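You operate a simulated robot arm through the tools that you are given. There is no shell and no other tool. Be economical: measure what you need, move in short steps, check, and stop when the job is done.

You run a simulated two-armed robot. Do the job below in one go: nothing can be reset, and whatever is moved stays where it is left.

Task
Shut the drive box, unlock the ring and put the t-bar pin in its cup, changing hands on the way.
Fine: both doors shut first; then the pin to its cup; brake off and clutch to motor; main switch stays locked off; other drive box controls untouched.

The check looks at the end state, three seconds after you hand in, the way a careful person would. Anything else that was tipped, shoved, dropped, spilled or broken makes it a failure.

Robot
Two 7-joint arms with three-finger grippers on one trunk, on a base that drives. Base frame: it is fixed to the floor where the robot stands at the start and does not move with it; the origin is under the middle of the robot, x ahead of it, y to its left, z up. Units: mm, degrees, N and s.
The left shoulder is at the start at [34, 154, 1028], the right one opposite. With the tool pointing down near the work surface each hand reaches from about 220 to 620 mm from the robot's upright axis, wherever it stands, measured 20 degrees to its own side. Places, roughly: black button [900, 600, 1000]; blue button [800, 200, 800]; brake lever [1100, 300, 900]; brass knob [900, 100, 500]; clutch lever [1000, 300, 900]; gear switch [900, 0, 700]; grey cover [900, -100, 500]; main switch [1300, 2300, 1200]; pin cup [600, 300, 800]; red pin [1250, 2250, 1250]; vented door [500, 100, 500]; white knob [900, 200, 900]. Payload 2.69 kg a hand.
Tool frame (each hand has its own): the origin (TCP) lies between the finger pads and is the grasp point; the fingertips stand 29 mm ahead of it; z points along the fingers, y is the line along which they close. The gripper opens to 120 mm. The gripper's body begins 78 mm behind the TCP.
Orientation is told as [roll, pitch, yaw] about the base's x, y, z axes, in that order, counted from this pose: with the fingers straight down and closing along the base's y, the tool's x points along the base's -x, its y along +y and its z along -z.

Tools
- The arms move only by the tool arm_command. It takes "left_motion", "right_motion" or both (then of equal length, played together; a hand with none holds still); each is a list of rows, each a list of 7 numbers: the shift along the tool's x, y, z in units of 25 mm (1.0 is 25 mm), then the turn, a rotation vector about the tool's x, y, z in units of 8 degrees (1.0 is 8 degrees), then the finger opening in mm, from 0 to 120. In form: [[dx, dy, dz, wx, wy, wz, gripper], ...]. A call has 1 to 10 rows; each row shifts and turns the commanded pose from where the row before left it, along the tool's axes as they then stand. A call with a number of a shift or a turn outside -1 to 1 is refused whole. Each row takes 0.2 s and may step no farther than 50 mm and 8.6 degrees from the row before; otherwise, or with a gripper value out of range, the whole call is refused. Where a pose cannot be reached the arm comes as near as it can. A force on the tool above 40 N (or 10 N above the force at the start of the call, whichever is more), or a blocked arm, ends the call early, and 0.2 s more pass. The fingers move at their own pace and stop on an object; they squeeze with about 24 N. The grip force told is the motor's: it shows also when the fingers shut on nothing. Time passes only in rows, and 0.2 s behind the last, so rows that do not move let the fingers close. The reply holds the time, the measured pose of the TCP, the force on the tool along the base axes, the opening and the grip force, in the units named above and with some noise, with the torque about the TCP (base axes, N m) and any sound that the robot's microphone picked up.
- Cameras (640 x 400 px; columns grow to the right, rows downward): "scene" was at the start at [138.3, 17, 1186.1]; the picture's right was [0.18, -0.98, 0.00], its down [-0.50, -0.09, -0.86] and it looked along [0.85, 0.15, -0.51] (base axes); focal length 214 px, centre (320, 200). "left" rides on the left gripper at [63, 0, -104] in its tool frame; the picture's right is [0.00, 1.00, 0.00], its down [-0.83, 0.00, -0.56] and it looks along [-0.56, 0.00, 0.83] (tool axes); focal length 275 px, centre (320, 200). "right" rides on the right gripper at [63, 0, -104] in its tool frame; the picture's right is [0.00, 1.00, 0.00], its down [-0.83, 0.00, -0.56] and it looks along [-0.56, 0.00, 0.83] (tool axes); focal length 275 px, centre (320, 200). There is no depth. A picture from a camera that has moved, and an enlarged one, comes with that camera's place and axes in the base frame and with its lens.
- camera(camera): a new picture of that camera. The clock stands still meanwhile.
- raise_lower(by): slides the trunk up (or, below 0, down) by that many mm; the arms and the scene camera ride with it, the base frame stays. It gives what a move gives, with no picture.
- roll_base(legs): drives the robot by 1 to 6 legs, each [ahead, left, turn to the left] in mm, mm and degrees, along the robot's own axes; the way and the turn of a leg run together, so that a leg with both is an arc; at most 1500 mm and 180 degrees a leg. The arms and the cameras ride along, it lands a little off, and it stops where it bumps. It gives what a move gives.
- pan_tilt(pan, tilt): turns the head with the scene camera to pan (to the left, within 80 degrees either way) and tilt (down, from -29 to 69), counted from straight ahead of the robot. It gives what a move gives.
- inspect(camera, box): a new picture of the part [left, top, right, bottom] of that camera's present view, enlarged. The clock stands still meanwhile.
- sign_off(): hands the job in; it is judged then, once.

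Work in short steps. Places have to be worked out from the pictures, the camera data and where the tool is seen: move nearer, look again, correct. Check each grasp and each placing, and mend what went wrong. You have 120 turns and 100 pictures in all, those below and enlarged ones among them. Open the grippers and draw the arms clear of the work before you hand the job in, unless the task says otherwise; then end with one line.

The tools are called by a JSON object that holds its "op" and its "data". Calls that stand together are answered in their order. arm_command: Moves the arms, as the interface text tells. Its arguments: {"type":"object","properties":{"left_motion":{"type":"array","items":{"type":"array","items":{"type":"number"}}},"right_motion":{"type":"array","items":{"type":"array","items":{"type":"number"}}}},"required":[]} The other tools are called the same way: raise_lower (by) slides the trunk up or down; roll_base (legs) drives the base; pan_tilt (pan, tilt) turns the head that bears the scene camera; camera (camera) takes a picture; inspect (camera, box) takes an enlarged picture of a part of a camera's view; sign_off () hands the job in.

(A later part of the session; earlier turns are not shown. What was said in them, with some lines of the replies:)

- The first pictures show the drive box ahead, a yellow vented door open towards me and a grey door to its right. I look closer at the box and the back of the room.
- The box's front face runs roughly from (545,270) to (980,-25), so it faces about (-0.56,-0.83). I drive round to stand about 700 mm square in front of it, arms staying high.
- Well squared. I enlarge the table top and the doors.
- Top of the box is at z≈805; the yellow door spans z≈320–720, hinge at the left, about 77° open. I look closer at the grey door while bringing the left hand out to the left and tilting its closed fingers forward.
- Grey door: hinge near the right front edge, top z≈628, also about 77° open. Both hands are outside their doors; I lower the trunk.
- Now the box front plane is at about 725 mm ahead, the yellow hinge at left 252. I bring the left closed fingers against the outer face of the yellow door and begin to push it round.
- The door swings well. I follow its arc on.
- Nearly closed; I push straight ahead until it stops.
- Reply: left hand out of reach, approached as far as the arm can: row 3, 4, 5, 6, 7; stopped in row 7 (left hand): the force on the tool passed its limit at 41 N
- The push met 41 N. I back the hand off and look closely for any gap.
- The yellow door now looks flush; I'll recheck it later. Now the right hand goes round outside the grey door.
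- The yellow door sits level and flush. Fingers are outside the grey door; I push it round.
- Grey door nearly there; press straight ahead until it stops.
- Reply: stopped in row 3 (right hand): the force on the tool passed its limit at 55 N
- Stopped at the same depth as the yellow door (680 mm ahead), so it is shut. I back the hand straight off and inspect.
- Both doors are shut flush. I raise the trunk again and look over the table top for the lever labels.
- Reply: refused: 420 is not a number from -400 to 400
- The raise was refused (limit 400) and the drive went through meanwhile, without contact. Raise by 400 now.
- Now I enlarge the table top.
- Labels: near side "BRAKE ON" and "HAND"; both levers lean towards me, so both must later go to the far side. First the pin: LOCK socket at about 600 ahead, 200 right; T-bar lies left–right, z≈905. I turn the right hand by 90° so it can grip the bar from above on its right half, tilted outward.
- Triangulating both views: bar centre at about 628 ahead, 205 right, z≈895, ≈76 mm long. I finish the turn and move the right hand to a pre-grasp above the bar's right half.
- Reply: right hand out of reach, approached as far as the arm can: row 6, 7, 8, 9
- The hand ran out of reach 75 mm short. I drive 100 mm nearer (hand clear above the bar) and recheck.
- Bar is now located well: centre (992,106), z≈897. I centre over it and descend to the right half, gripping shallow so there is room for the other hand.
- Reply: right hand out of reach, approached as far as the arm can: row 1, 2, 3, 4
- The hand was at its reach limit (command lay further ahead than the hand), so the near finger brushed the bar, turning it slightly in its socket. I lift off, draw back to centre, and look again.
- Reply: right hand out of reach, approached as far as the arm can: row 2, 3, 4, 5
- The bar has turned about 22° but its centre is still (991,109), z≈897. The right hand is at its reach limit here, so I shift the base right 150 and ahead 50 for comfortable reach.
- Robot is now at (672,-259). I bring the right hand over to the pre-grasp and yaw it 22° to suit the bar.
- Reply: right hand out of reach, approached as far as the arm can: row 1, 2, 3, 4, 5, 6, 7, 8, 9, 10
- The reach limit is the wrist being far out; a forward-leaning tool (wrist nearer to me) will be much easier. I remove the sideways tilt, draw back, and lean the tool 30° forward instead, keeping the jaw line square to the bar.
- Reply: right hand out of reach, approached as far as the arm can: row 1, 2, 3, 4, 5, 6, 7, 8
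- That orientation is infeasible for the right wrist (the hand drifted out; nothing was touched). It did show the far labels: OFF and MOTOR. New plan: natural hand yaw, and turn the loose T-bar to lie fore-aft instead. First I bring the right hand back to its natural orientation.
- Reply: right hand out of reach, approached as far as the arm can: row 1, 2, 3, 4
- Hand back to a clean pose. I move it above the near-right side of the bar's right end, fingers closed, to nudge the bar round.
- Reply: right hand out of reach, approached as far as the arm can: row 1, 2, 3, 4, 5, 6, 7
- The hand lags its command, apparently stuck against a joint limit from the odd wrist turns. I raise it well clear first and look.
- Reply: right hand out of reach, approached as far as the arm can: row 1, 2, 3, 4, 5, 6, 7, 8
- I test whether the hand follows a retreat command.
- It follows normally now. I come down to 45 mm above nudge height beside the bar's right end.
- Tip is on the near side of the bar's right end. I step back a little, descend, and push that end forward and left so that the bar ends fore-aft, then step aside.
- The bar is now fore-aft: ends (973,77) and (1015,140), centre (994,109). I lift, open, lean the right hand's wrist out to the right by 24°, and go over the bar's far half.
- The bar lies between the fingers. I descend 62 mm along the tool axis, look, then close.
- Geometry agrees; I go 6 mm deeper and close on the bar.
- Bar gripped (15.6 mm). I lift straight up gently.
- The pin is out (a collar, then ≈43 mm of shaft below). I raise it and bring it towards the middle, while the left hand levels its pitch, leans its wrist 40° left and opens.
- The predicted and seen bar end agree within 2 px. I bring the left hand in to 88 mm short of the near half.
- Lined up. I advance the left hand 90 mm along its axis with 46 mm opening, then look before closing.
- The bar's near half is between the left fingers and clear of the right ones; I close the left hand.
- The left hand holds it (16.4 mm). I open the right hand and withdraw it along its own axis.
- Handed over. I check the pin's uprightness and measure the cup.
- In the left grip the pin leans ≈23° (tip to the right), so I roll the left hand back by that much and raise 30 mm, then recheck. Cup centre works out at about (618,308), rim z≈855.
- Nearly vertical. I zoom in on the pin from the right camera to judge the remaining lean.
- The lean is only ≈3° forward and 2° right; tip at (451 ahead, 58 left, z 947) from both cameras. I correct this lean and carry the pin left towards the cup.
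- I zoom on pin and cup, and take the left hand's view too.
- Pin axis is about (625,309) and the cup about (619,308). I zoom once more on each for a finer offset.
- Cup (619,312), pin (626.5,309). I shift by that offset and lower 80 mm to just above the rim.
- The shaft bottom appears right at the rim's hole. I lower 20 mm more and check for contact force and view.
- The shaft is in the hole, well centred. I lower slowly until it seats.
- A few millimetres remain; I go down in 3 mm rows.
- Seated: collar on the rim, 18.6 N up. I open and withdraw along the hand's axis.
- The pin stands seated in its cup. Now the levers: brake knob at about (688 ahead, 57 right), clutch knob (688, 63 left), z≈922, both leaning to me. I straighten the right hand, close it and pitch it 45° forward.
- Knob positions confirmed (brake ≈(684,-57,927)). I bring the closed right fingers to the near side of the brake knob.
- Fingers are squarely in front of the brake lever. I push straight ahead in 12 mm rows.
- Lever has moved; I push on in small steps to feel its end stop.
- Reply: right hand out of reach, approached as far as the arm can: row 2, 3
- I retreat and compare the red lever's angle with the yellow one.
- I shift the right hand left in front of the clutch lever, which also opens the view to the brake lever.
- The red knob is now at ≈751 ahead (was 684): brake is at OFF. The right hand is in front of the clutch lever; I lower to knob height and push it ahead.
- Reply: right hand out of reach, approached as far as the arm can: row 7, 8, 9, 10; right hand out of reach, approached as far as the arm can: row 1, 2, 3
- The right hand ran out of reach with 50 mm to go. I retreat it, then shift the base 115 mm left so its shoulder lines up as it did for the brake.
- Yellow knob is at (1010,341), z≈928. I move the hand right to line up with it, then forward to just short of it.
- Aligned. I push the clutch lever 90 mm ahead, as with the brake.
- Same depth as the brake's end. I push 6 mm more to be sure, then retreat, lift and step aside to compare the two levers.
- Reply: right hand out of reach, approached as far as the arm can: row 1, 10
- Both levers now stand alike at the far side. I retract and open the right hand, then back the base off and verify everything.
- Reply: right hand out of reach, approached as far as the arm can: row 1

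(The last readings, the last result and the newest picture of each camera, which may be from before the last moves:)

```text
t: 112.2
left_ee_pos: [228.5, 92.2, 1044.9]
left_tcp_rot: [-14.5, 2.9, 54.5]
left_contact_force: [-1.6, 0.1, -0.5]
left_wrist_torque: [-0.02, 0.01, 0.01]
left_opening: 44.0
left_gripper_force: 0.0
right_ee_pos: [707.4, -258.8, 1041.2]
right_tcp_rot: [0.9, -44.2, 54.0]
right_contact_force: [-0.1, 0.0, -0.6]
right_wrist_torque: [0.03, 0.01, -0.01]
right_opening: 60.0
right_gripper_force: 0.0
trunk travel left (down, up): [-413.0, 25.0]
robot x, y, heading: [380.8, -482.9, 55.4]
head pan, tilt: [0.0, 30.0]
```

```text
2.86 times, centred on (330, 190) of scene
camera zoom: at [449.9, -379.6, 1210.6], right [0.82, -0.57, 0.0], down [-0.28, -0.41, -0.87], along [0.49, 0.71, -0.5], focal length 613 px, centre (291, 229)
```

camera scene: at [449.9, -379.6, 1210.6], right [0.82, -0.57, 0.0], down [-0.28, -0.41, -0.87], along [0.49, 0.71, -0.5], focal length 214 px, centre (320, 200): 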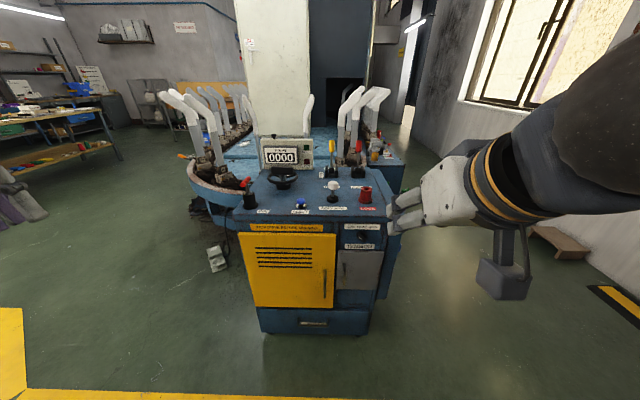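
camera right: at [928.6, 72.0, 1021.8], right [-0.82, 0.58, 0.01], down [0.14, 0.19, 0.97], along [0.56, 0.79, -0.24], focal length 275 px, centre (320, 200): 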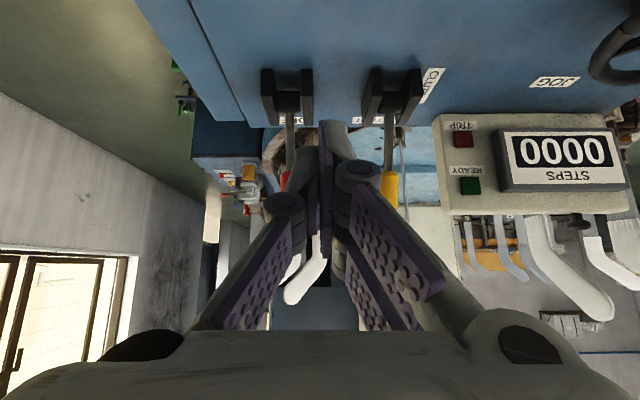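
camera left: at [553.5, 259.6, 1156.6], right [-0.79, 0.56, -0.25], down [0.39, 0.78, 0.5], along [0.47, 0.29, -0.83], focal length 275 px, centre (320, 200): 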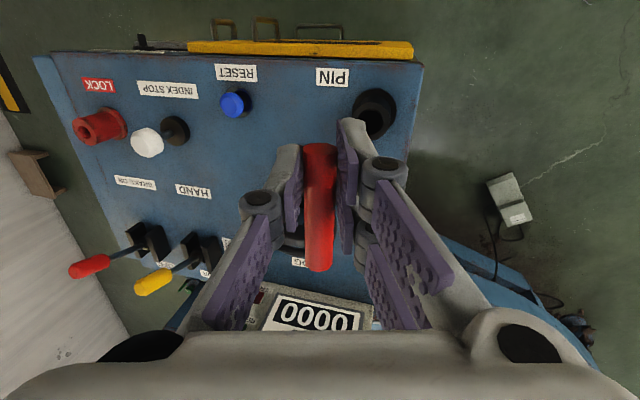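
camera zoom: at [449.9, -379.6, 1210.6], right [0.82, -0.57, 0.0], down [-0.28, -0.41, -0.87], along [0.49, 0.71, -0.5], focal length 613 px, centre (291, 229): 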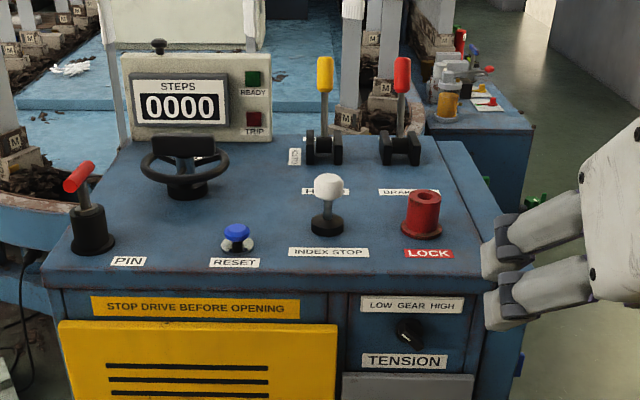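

I check the pin and the doors close up.

{"op": "inspect", "data": {"camera": "scene", "box": [230, 165, 290, 220]}}

{"op": "inspect", "data": {"camera": "scene", "box": [225, 210, 395, 340]}}

```text
7.27 times, centred on (260, 192) of scene
camera zoom: at [449.9, -379.6, 1210.6], right [0.82, -0.57, 0.0], down [-0.28, -0.41, -0.87], along [0.49, 0.71, -0.5], focal length 1560 px, centre (756, 254)
```

zoom: 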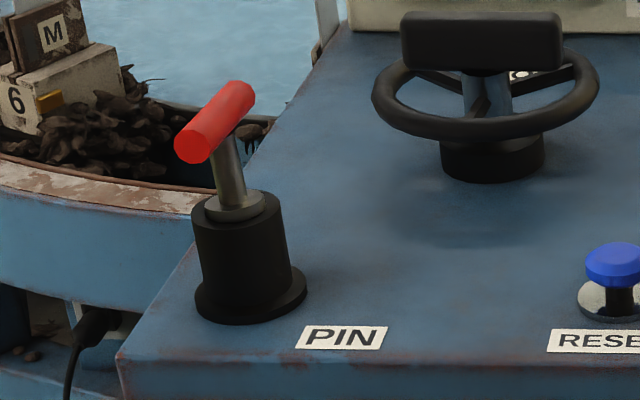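

```text
3.08 times, centred on (310, 275) of scene
camera zoom: at [449.9, -379.6, 1210.6], right [0.82, -0.57, 0.0], down [-0.28, -0.41, -0.87], along [0.49, 0.71, -0.5], focal length 660 px, centre (351, -31)
```

zoom: 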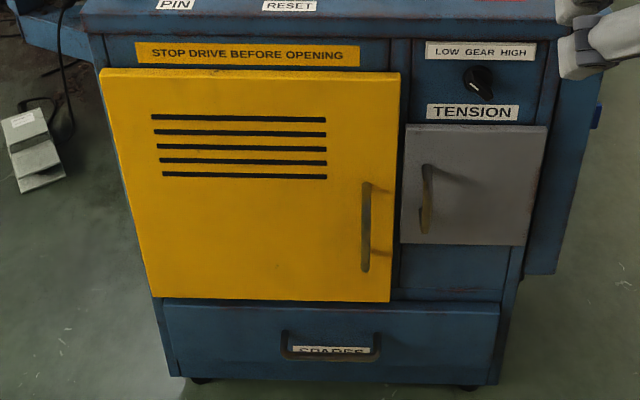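

Everything checks: both doors flush against their frames, the pin upright and seated in the PIN cup, both levers at the far side (OFF, MOTOR), the other controls as before, hands open and clear. I hand in.

{"op": "sign_off", "data": {}}

```text
The job is handed in.
```

The job is handed in: both doors are shut, the t-bar pin was passed from the right hand to the left and is seated in its cup, the brake is off, the clutch is on motor, and the main switch and the other controls were not touched.
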